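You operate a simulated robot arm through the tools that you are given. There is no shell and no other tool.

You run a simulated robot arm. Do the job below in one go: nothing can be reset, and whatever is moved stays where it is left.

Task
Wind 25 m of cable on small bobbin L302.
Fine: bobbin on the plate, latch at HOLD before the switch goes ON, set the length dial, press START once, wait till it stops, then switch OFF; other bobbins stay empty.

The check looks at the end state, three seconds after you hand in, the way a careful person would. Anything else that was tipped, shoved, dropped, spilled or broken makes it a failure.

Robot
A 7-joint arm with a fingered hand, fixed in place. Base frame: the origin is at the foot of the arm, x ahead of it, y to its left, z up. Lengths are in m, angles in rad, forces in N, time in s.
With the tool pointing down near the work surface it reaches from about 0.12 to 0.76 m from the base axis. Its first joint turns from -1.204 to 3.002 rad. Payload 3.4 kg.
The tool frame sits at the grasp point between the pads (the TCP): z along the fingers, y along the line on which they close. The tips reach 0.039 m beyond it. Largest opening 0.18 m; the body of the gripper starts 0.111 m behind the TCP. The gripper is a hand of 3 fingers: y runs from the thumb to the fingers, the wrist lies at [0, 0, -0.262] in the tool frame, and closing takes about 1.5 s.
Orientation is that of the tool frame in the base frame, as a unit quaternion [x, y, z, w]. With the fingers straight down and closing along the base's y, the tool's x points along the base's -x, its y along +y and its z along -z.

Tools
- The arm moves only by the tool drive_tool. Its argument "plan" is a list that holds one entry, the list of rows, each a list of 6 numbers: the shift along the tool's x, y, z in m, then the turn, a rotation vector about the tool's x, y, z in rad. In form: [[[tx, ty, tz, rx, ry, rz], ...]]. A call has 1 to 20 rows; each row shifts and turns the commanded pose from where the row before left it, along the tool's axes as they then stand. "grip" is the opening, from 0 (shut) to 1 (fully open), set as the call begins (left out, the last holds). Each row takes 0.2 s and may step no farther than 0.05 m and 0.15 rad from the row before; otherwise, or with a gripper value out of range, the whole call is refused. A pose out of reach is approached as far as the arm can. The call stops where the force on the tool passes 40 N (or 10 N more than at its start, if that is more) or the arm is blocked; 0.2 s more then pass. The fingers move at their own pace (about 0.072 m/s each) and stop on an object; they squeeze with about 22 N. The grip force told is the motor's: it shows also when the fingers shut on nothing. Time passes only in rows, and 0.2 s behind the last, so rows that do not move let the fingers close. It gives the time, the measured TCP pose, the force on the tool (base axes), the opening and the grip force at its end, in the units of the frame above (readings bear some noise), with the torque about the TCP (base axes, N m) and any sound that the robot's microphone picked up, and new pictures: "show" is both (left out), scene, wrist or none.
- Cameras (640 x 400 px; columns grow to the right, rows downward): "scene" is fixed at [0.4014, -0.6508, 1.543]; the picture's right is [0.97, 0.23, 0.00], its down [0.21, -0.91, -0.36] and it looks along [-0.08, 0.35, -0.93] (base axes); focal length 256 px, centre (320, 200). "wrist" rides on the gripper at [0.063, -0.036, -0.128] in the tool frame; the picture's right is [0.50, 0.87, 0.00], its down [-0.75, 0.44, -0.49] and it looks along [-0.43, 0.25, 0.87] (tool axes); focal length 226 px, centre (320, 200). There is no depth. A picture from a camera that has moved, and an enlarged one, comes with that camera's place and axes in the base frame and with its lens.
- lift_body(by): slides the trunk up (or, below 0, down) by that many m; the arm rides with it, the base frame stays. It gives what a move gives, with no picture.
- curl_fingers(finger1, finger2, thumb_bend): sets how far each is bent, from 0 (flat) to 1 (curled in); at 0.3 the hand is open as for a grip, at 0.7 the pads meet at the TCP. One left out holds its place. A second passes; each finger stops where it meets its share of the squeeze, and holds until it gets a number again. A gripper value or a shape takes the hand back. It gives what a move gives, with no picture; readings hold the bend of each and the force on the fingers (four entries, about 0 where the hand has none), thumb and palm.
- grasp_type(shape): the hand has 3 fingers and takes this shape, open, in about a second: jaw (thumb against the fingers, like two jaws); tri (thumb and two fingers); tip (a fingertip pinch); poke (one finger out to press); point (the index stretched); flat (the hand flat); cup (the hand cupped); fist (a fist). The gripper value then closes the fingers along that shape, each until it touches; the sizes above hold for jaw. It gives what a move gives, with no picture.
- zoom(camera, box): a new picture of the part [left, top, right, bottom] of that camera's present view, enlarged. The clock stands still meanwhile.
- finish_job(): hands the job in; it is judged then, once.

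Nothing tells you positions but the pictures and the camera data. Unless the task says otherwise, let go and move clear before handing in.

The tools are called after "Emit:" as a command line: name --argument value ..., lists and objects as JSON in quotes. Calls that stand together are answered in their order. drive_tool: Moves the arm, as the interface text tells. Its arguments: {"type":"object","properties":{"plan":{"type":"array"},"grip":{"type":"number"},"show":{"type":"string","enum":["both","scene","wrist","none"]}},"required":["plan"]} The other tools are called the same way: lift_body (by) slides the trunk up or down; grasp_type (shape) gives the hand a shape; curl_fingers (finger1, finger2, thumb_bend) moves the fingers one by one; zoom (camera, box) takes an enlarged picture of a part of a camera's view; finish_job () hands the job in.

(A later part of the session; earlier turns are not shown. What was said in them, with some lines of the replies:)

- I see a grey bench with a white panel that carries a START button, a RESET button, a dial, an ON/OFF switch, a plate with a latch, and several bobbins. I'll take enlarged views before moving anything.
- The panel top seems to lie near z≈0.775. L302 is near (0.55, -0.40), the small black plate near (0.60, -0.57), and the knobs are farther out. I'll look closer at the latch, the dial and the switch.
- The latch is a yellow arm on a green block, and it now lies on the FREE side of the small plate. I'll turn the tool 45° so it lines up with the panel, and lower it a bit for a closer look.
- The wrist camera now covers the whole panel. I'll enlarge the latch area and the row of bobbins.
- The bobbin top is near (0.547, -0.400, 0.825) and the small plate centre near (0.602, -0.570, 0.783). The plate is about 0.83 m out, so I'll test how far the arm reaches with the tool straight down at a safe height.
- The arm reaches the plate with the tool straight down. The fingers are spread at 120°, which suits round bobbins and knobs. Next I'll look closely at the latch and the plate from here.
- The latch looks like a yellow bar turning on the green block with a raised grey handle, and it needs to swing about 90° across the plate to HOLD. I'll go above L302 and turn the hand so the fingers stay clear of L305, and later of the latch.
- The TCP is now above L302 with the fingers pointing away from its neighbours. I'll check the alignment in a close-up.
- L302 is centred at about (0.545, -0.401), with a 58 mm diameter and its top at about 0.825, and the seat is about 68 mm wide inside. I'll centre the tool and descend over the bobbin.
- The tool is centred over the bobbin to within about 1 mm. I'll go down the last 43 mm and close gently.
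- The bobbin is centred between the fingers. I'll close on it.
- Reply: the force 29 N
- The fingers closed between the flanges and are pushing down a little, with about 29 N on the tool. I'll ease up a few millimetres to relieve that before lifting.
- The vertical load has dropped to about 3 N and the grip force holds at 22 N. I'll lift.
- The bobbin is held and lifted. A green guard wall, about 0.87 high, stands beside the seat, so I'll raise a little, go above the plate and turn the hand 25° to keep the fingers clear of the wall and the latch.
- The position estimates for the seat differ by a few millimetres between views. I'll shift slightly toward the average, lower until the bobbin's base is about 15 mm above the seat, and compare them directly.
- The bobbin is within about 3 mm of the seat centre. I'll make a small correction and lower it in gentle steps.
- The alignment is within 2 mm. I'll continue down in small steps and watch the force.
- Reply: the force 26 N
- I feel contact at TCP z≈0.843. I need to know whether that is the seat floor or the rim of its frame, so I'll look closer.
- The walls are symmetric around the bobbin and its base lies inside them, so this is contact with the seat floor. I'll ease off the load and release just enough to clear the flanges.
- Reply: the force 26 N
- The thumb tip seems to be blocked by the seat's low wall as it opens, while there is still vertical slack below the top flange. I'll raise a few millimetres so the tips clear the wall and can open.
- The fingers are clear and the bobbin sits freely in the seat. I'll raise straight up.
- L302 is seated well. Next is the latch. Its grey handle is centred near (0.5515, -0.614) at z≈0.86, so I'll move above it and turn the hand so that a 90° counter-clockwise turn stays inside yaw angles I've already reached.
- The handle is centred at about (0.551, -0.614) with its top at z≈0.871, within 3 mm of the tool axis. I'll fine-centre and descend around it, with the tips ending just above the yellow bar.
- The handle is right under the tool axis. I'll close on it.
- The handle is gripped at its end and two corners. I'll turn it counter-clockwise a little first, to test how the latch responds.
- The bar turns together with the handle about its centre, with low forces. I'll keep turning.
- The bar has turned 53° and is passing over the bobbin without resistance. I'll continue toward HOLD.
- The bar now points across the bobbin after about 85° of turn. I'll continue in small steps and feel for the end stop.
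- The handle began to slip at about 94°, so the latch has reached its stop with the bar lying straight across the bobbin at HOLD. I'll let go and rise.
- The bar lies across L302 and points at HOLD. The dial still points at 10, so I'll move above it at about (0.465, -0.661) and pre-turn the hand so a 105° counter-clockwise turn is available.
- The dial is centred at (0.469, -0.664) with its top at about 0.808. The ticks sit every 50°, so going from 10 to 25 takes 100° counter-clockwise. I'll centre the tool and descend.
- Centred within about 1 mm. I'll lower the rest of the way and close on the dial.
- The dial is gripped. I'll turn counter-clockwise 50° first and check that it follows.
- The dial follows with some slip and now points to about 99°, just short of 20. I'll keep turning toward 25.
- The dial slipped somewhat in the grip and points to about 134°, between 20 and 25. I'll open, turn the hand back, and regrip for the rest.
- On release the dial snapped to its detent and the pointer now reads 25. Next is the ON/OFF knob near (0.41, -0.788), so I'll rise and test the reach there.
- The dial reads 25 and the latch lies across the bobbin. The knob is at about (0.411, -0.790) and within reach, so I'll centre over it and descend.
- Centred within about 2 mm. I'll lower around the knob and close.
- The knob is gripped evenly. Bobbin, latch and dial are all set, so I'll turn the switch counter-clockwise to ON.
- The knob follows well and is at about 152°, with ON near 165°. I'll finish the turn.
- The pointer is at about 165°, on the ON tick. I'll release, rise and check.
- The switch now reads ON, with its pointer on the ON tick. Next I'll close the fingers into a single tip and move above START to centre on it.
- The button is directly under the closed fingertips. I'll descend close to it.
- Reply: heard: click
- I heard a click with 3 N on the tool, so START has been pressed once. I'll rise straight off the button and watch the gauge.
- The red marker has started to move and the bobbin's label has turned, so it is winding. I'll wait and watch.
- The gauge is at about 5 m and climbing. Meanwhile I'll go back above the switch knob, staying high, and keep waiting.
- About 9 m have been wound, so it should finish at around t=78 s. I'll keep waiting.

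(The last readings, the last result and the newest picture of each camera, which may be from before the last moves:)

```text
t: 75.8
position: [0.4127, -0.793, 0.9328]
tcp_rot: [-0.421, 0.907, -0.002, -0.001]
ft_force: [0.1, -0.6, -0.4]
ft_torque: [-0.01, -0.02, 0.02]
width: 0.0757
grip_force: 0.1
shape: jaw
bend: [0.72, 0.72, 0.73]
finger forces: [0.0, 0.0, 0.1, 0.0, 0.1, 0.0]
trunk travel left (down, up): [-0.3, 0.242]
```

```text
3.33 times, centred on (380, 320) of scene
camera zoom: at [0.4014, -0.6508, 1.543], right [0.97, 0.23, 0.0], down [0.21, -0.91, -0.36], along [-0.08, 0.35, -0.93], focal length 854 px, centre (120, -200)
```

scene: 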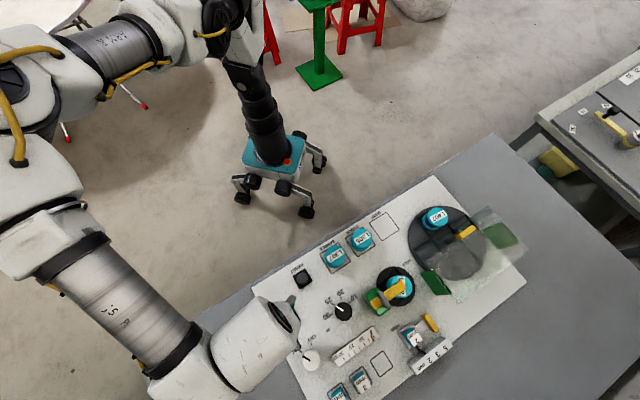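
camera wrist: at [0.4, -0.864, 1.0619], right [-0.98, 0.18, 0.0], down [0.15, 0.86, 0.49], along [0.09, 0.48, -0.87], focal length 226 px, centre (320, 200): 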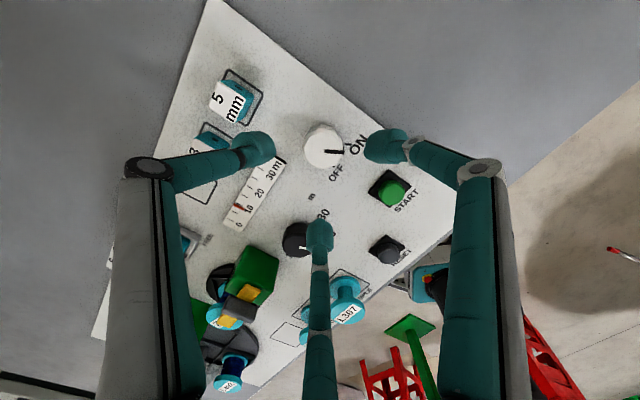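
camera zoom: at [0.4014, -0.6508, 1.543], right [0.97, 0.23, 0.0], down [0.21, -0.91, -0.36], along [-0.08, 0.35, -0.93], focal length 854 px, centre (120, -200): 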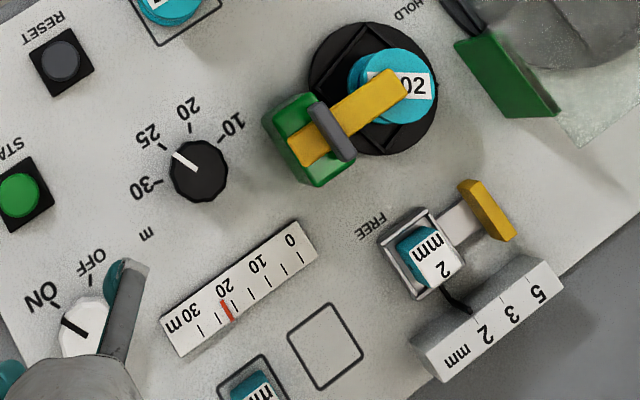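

It's at about 22 m. I'll wait a few more seconds until it stops.

Emit:
drive_tool --plan '[[[0, 0, 0, 0, 0, 0], [0, 0, 0, 0, 0, 0], [0, 0, 0, 0, 0, 0], [0, 0, 0, 0, 0, 0], [0, 0, 0, 0, 0, 0], [0, 0, 0, 0, 0, 0], [0, 0, 0, 0, 0, 0], [0, 0, 0, 0, 0, 0], [0, 0, 0, 0, 0, 0], [0, 0, 0, 0, 0, 0], [0, 0, 0, 0, 0, 0], [0, 0, 0, 0, 0, 0], [0, 0, 0, 0, 0, 0], [0, 0, 0, 0, 0, 0], [0, 0, 0, 0, 0, 0], [0, 0, 0, 0, 0, 0], [0, 0, 0, 0, 0, 0], [0, 0, 0, 0, 0, 0], [0, 0, 0, 0, 0, 0], [0, 0, 0, 0, 0, 0]]]' --show "none"

Emit:
zoom --camera "scene" --box '[350, 260, 430, 370]'

Emit:
drive_tool --plan '[[[0, 0, 0, 0, 0, 0], [0, 0, 0, 0, 0, 0], [0, 0, 0, 0, 0, 0], [0, 0, 0, 0, 0, 0], [0, 0, 0, 0, 0, 0], [0, 0, 0, 0, 0, 0], [0, 0, 0, 0, 0, 0], [0, 0, 0, 0, 0, 0], [0, 0, 0, 0, 0, 0], [0, 0, 0, 0, 0, 0]]]' --show "none"

Emit:
zoom --camera "scene" --box '[350, 260, 430, 370]'

```text
t: 80.0
position: [0.4138, -0.7941, 0.9326]
tcp_rot: [-0.422, 0.907, -0.001, -0.002]
ft_force: [-0.7, -0.3, -0.1]
ft_torque: [0.0, 0.02, -0.02]
width: 0.0752
grip_force: 0.1
shape: jaw
bend: [0.72, 0.72, 0.73]
finger forces: [0.0, 0.0, 0.0, 0.0, 0.0, 0.0]
trunk travel left (down, up): [-0.3, 0.242]
```

```text
3.64 times, centred on (390, 315) of scene
camera zoom: at [0.4014, -0.6508, 1.543], right [0.97, 0.23, 0.0], down [0.21, -0.91, -0.36], along [-0.08, 0.35, -0.93], focal length 931 px, centre (66, -218)
```

zoom: 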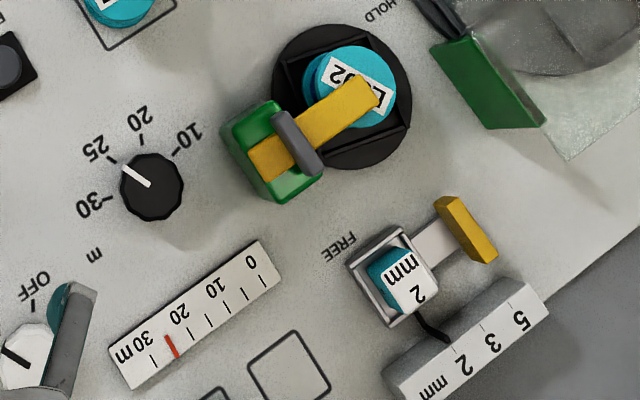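

```text
t: 82.2
position: [0.4141, -0.793, 0.9324]
tcp_rot: [-0.422, 0.907, -0.001, -0.001]
ft_force: [-0.1, -0.2, 0.6]
ft_torque: [0.0, -0.03, 0.01]
width: 0.0751
grip_force: 0.1
shape: jaw
bend: [0.72, 0.72, 0.73]
finger forces: [0.0, 0.1, 0.1, 0.0, 0.1, 0.1]
trunk travel left (down, up): [-0.3, 0.242]
```

```text
3.64 times, centred on (390, 315) of scene
camera zoom: at [0.4014, -0.6508, 1.543], right [0.97, 0.23, 0.0], down [0.21, -0.91, -0.36], along [-0.08, 0.35, -0.93], focal length 931 px, centre (66, -218)
```

zoom: 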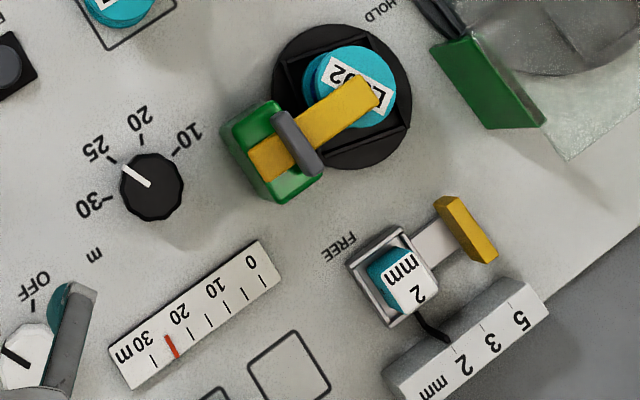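

The winding has stopped at 25 m, with two identical views 2 s apart. Now I'll descend on the switch knob again to turn it OFF.

Emit:
drive_tool --plan '[[[-0.001, 0.0023, 0, 0, 0, 0], [0, 0, 0.035, 0, 0, 0], [0, 0, 0.03, 0, 0, 0], [0, 0, 0, 0, 0, 0]]]' --show "wrist"

Emit:
zoom --camera "wrist" --box '[220, 90, 420, 215]'

```text
t: 83.2
position: [0.4075, -0.7916, 0.8678]
tcp_rot: [-0.422, 0.907, -0.001, 0.0]
ft_force: [-0.3, 0.0, 0.2]
ft_torque: [0.03, 0.02, 0.0]
width: 0.0751
grip_force: 0.0
shape: jaw
bend: [0.72, 0.72, 0.73]
finger forces: [0.0, 0.1, 0.0, 0.1, 0.0, 0.0]
trunk travel left (down, up): [-0.3, 0.242]
camera wrist: at [0.3948, -0.8617, 0.9971], right [-0.98, 0.18, 0.0], down [0.15, 0.86, 0.49], along [0.09, 0.48, -0.87], focal length 226 px, centre (320, 200)
```

wrist: 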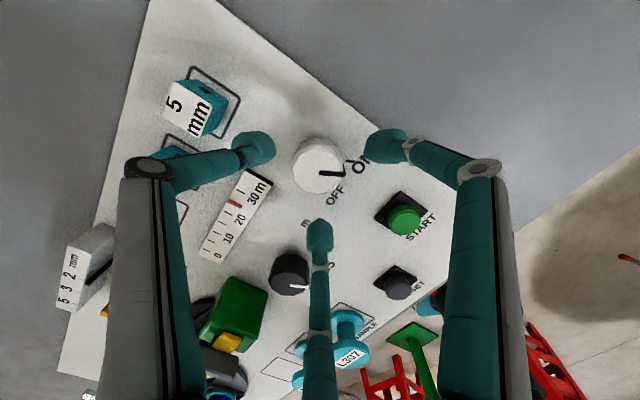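

```text
3.20 times, centred on (320, 152) of wrist
camera zoom: at [0.3948, -0.8617, 0.9971], right [-0.98, 0.18, 0.0], down [0.15, 0.86, 0.49], along [0.09, 0.48, -0.87], focal length 723 px, centre (320, 352)
```

zoom: 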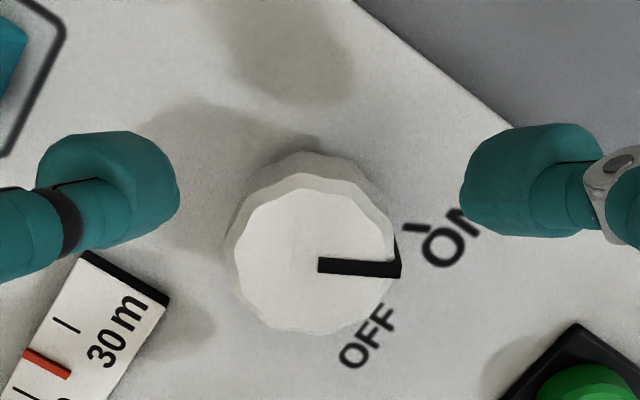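

Emit:
drive_tool --plan '[[[-0.0014, -0.0004, 0.015, 0, 0, 0], [0, 0, 0.012, 0, 0, 0], [0, 0, 0.008, 0, 0, 0], [0, 0, 0, 0, 0, 0]]]' --show "none"

Emit:
drive_tool --plan '[[[0, 0, 0, 0, 0, 0], [0, 0, 0, 0, 0, 0], [0, 0, 0, 0, 0, 0], [0, 0, 0, 0, 0, 0], [0, 0, 0, 0, 0, 0], [0, 0, 0, 0, 0, 0]]]' --grip 0.05 --show "wrist"

```text
t: 84.2
position: [0.408, -0.7892, 0.8325]
tcp_rot: [-0.422, 0.907, -0.002, -0.001]
ft_force: [0.5, 0.7, 0.0]
ft_torque: [-0.02, -0.04, -0.01]
width: 0.0751
grip_force: 0.1
shape: jaw
bend: [0.72, 0.72, 0.73]
finger forces: [0.0, 0.0, 0.0, 0.0, 0.0, 0.1]
trunk travel left (down, up): [-0.3, 0.242]
```

```text
t: 85.6
position: [0.408, -0.7894, 0.8313]
tcp_rot: [-0.422, 0.907, -0.002, -0.001]
ft_force: [1.0, -0.1, -1.6]
ft_torque: [-0.02, -0.02, 0.0]
width: 0.0393
grip_force: 21.9
shape: jaw
bend: [0.72, 0.72, 0.74]
finger forces: [19.6, 19.3, 0.0, 0.0, 20.5, 0.1]
trunk travel left (down, up): [-0.3, 0.242]
camera wrist: at [0.3951, -0.8596, 0.9607], right [-0.98, 0.18, 0.0], down [0.15, 0.86, 0.49], along [0.09, 0.48, -0.87], focal length 226 px, centre (320, 200)
```

wrist: 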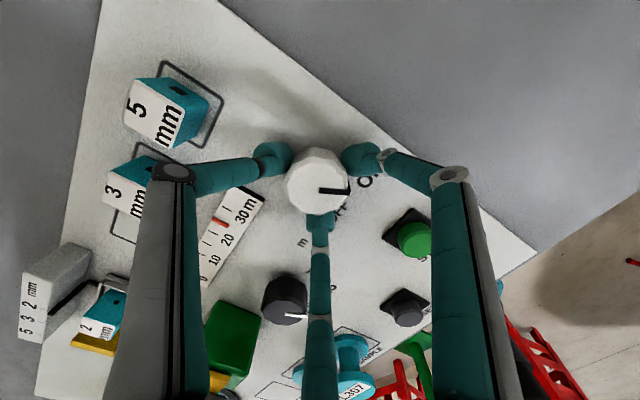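

The knob is gripped evenly again. I'll turn it clockwise back toward OFF.

Emit:
drive_tool --plan '[[[0, 0, 0, 0, 0, 0.12], [0, 0, 0, 0, 0, 0.12], [0, 0, 0, 0, 0, 0.12], [0, 0, 0, 0, 0, 0.12], [0, 0, 0, 0, 0, 0.12], [0, 0, 0, 0, 0, 0.12], [0, 0, 0, 0, 0, 0.12], [0, 0, 0, 0, 0, 0.12], [0, 0, 0, 0, 0, 0.09], [0, 0, 0, 0, 0, 0]]]' --show "wrist"

Emit:
zoom --camera "wrist" --box '[220, 110, 420, 235]'

```text
t: 87.8
position: [0.4094, -0.7887, 0.8316]
tcp_rot: [0.09, 0.996, -0.002, 0.0]
ft_force: [6.2, 1.6, -4.9]
ft_torque: [0.08, -0.25, 0.17]
width: 0.0381
grip_force: 21.9
shape: jaw
bend: [0.72, 0.72, 0.74]
finger forces: [21.3, 22.1, 0.0, 0.0, 20.0, 0.1]
trunk travel left (down, up): [-0.3, 0.242]
camera wrist: at [0.3421, -0.8127, 0.9609], right [-0.34, 0.94, 0.0], down [0.82, 0.29, 0.49], along [0.46, 0.16, -0.87], focal length 226 px, centre (320, 200)
```

wrist: 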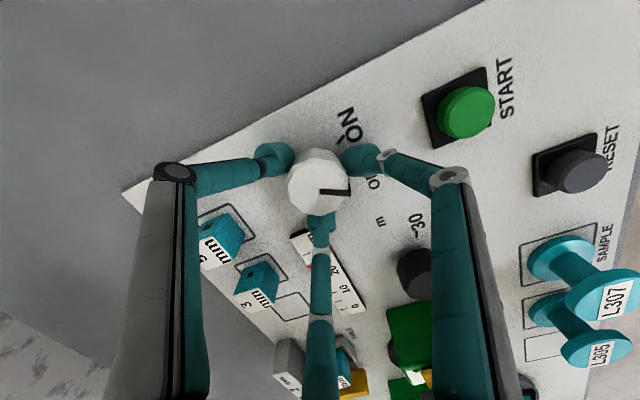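

```text
3.20 times, centred on (320, 172) of wrist
camera zoom: at [0.3421, -0.8127, 0.9609], right [-0.34, 0.94, 0.0], down [0.82, 0.29, 0.49], along [0.46, 0.16, -0.87], focal length 723 px, centre (320, 288)
```

zoom: 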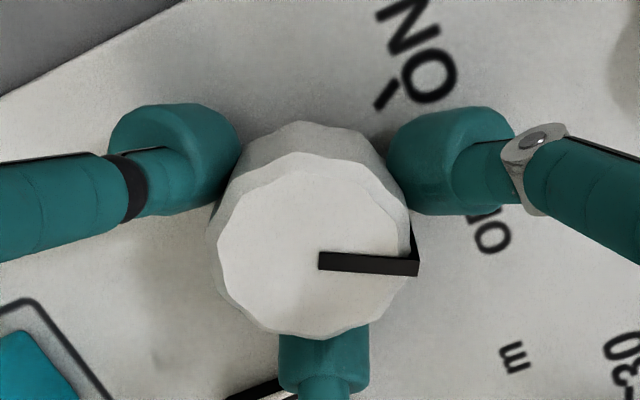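

The pointer is back at about 105°, on OFF. I'll release, rise and verify.

Emit:
drive_tool --plan '[[[0, 0, 0, 0, 0, 0], [0, 0, 0, 0, 0, 0], [0, 0, 0, 0, 0, 0], [0, 0, -0.02, 0, 0, 0], [0, 0, -0.04, 0, 0, 0], [0, 0, -0.05, 0, 0, 0], [0, 0, 0, 0, 0, 0]]]' --grip 0.42 --show "wrist"

Emit:
zoom --camera "wrist" --box '[220, 60, 460, 210]'

```text
t: 89.4
position: [0.406, -0.7907, 0.9383]
tcp_rot: [0.09, 0.996, -0.002, -0.001]
ft_force: [-1.0, -0.9, -0.1]
ft_torque: [0.03, -0.02, 0.03]
width: 0.0753
grip_force: 0.1
shape: jaw
bend: [0.72, 0.72, 0.74]
finger forces: [0.1, 0.0, 0.1, 0.0, 0.0, 0.0]
trunk travel left (down, up): [-0.3, 0.242]
camera wrist: at [0.3381, -0.814, 1.0676], right [-0.34, 0.94, 0.0], down [0.82, 0.29, 0.49], along [0.46, 0.16, -0.87], focal length 226 px, centre (320, 200)
```

wrist: 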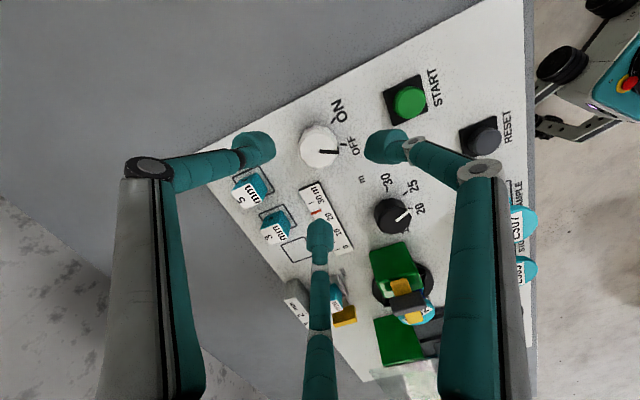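

```text
2.67 times, centred on (340, 135) of wrist
camera zoom: at [0.3381, -0.814, 1.0676], right [-0.34, 0.94, 0.0], down [0.82, 0.29, 0.49], along [0.46, 0.16, -0.87], focal length 603 px, centre (267, 373)
```

zoom: 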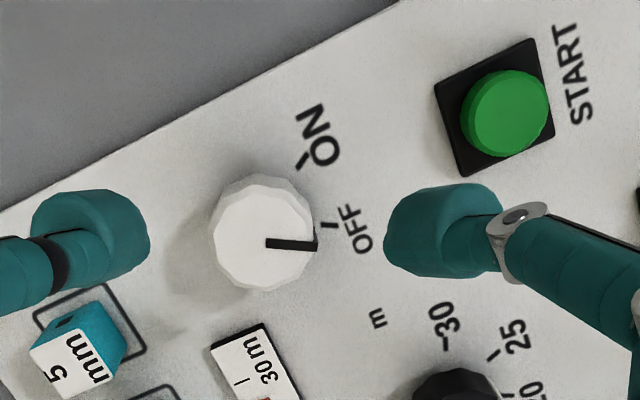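

The switch is OFF. I'll move the arm up and clear, then do a final check of the whole panel.

Emit:
drive_tool --plan '[[[0, 0, -0.05, 0, 0, 0], [0, 0, -0.05, 0, 0, 0], [0, 0, -0.05, 0, 0, 0], [0, 0, -0.04, 0, 0, 0], [0.0153, 0.0393, 0, 0, 0, 0], [0.0153, 0.0393, 0, 0, 0, 0], [0.0153, 0.0393, 0, 0, 0, 0], [0.0153, 0.0393, 0, 0, 0, 0], [0.0153, 0.0393, 0, 0, 0, 0], [0.0153, 0.0393, 0, 0, 0, 0], [0.0153, 0.0393, 0, 0, 0, 0], [0, 0, 0, 0, 0, 0]]]' --show "both"

Emit:
zoom --camera "scene" --box '[280, 190, 440, 290]'

Emit:
zoom --camera "scene" --box '[270, 270, 450, 400]'

```text
t: 92.0
position: [0.3466, -0.4965, 1.1301]
tcp_rot: [0.09, 0.996, -0.002, -0.001]
ft_force: [-0.1, -0.3, 0.0]
ft_torque: [0.03, 0.02, 0.01]
width: 0.075
grip_force: 0.0
shape: jaw
bend: [0.72, 0.72, 0.74]
finger forces: [0.0, 0.0, 0.1, 0.0, 0.0, 0.0]
trunk travel left (down, up): [-0.3, 0.242]
camera wrist: at [0.2792, -0.5202, 1.2597], right [-0.34, 0.94, 0.0], down [0.82, 0.29, 0.49], along [0.46, 0.16, -0.87], focal length 226 px, centre (320, 200)
```

scene: 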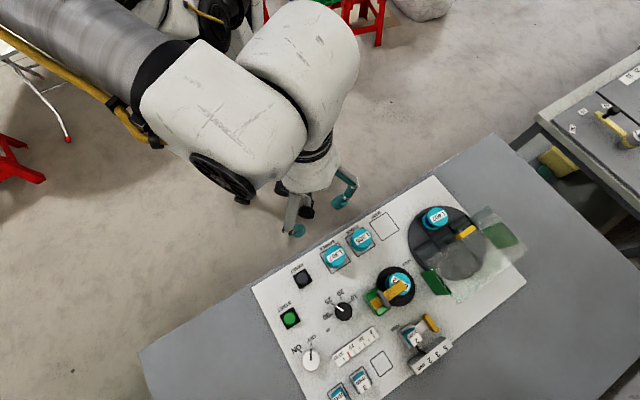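
wrist: 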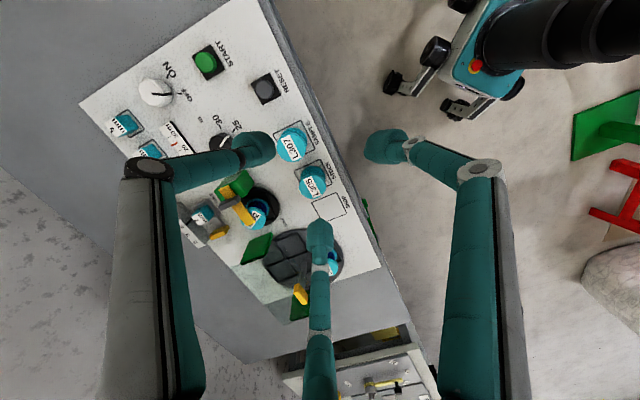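

```text
4.00 times, centred on (360, 240) of scene
camera zoom: at [0.4014, -0.6508, 1.543], right [0.97, 0.23, 0.0], down [0.21, -0.91, -0.36], along [-0.08, 0.35, -0.93], focal length 1024 px, centre (160, 40)
```

zoom: 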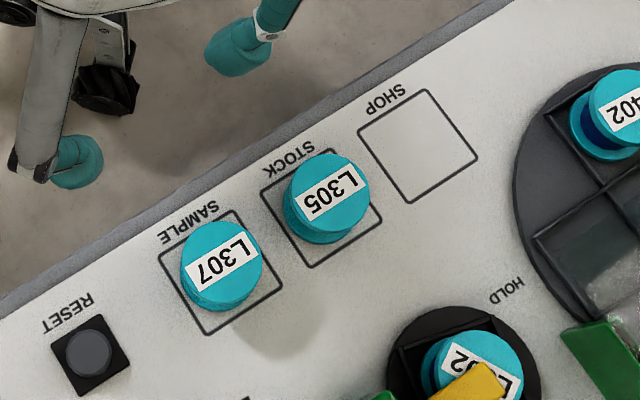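

```text
3.08 times, centred on (360, 335) of scene
camera zoom: at [0.4014, -0.6508, 1.543], right [0.97, 0.23, 0.0], down [0.21, -0.91, -0.36], along [-0.08, 0.35, -0.93], focal length 788 px, centre (197, -215)
```

zoom: 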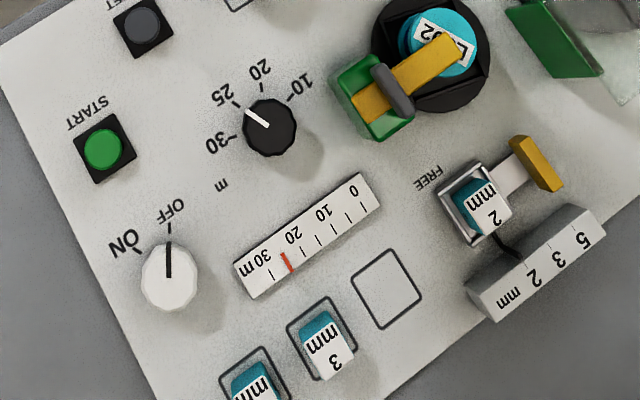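

The final state looks right: switch OFF, dial at 25, gauge stopped at 25 m, latch across L302 at HOLD, the other bobbins in place and the arm clear. I'll hand in.

Emit:
finish_job

```text
The job is handed in.
```

L302 is wound and the job is handed in; the gauge stopped at 25 m.

- **Setup:** L302 sits on the small plate with the latch at HOLD, set before the switch went ON. The length dial points at 25.
- **Run:** I pressed START once and heard a single click. I then waited until the gauge stayed at 25 m in two views two seconds apart.
- **End state:** The switch is OFF and the arm is clear of the panel. L305, L307, L402 and the mm blocks look undisturbed.

I left L302 on the plate with the latch still at HOLD, since the job didn't ask for it to be taken off. I did not zoom in on the wound cable itself; the 25 m comes from the machine's gauge.
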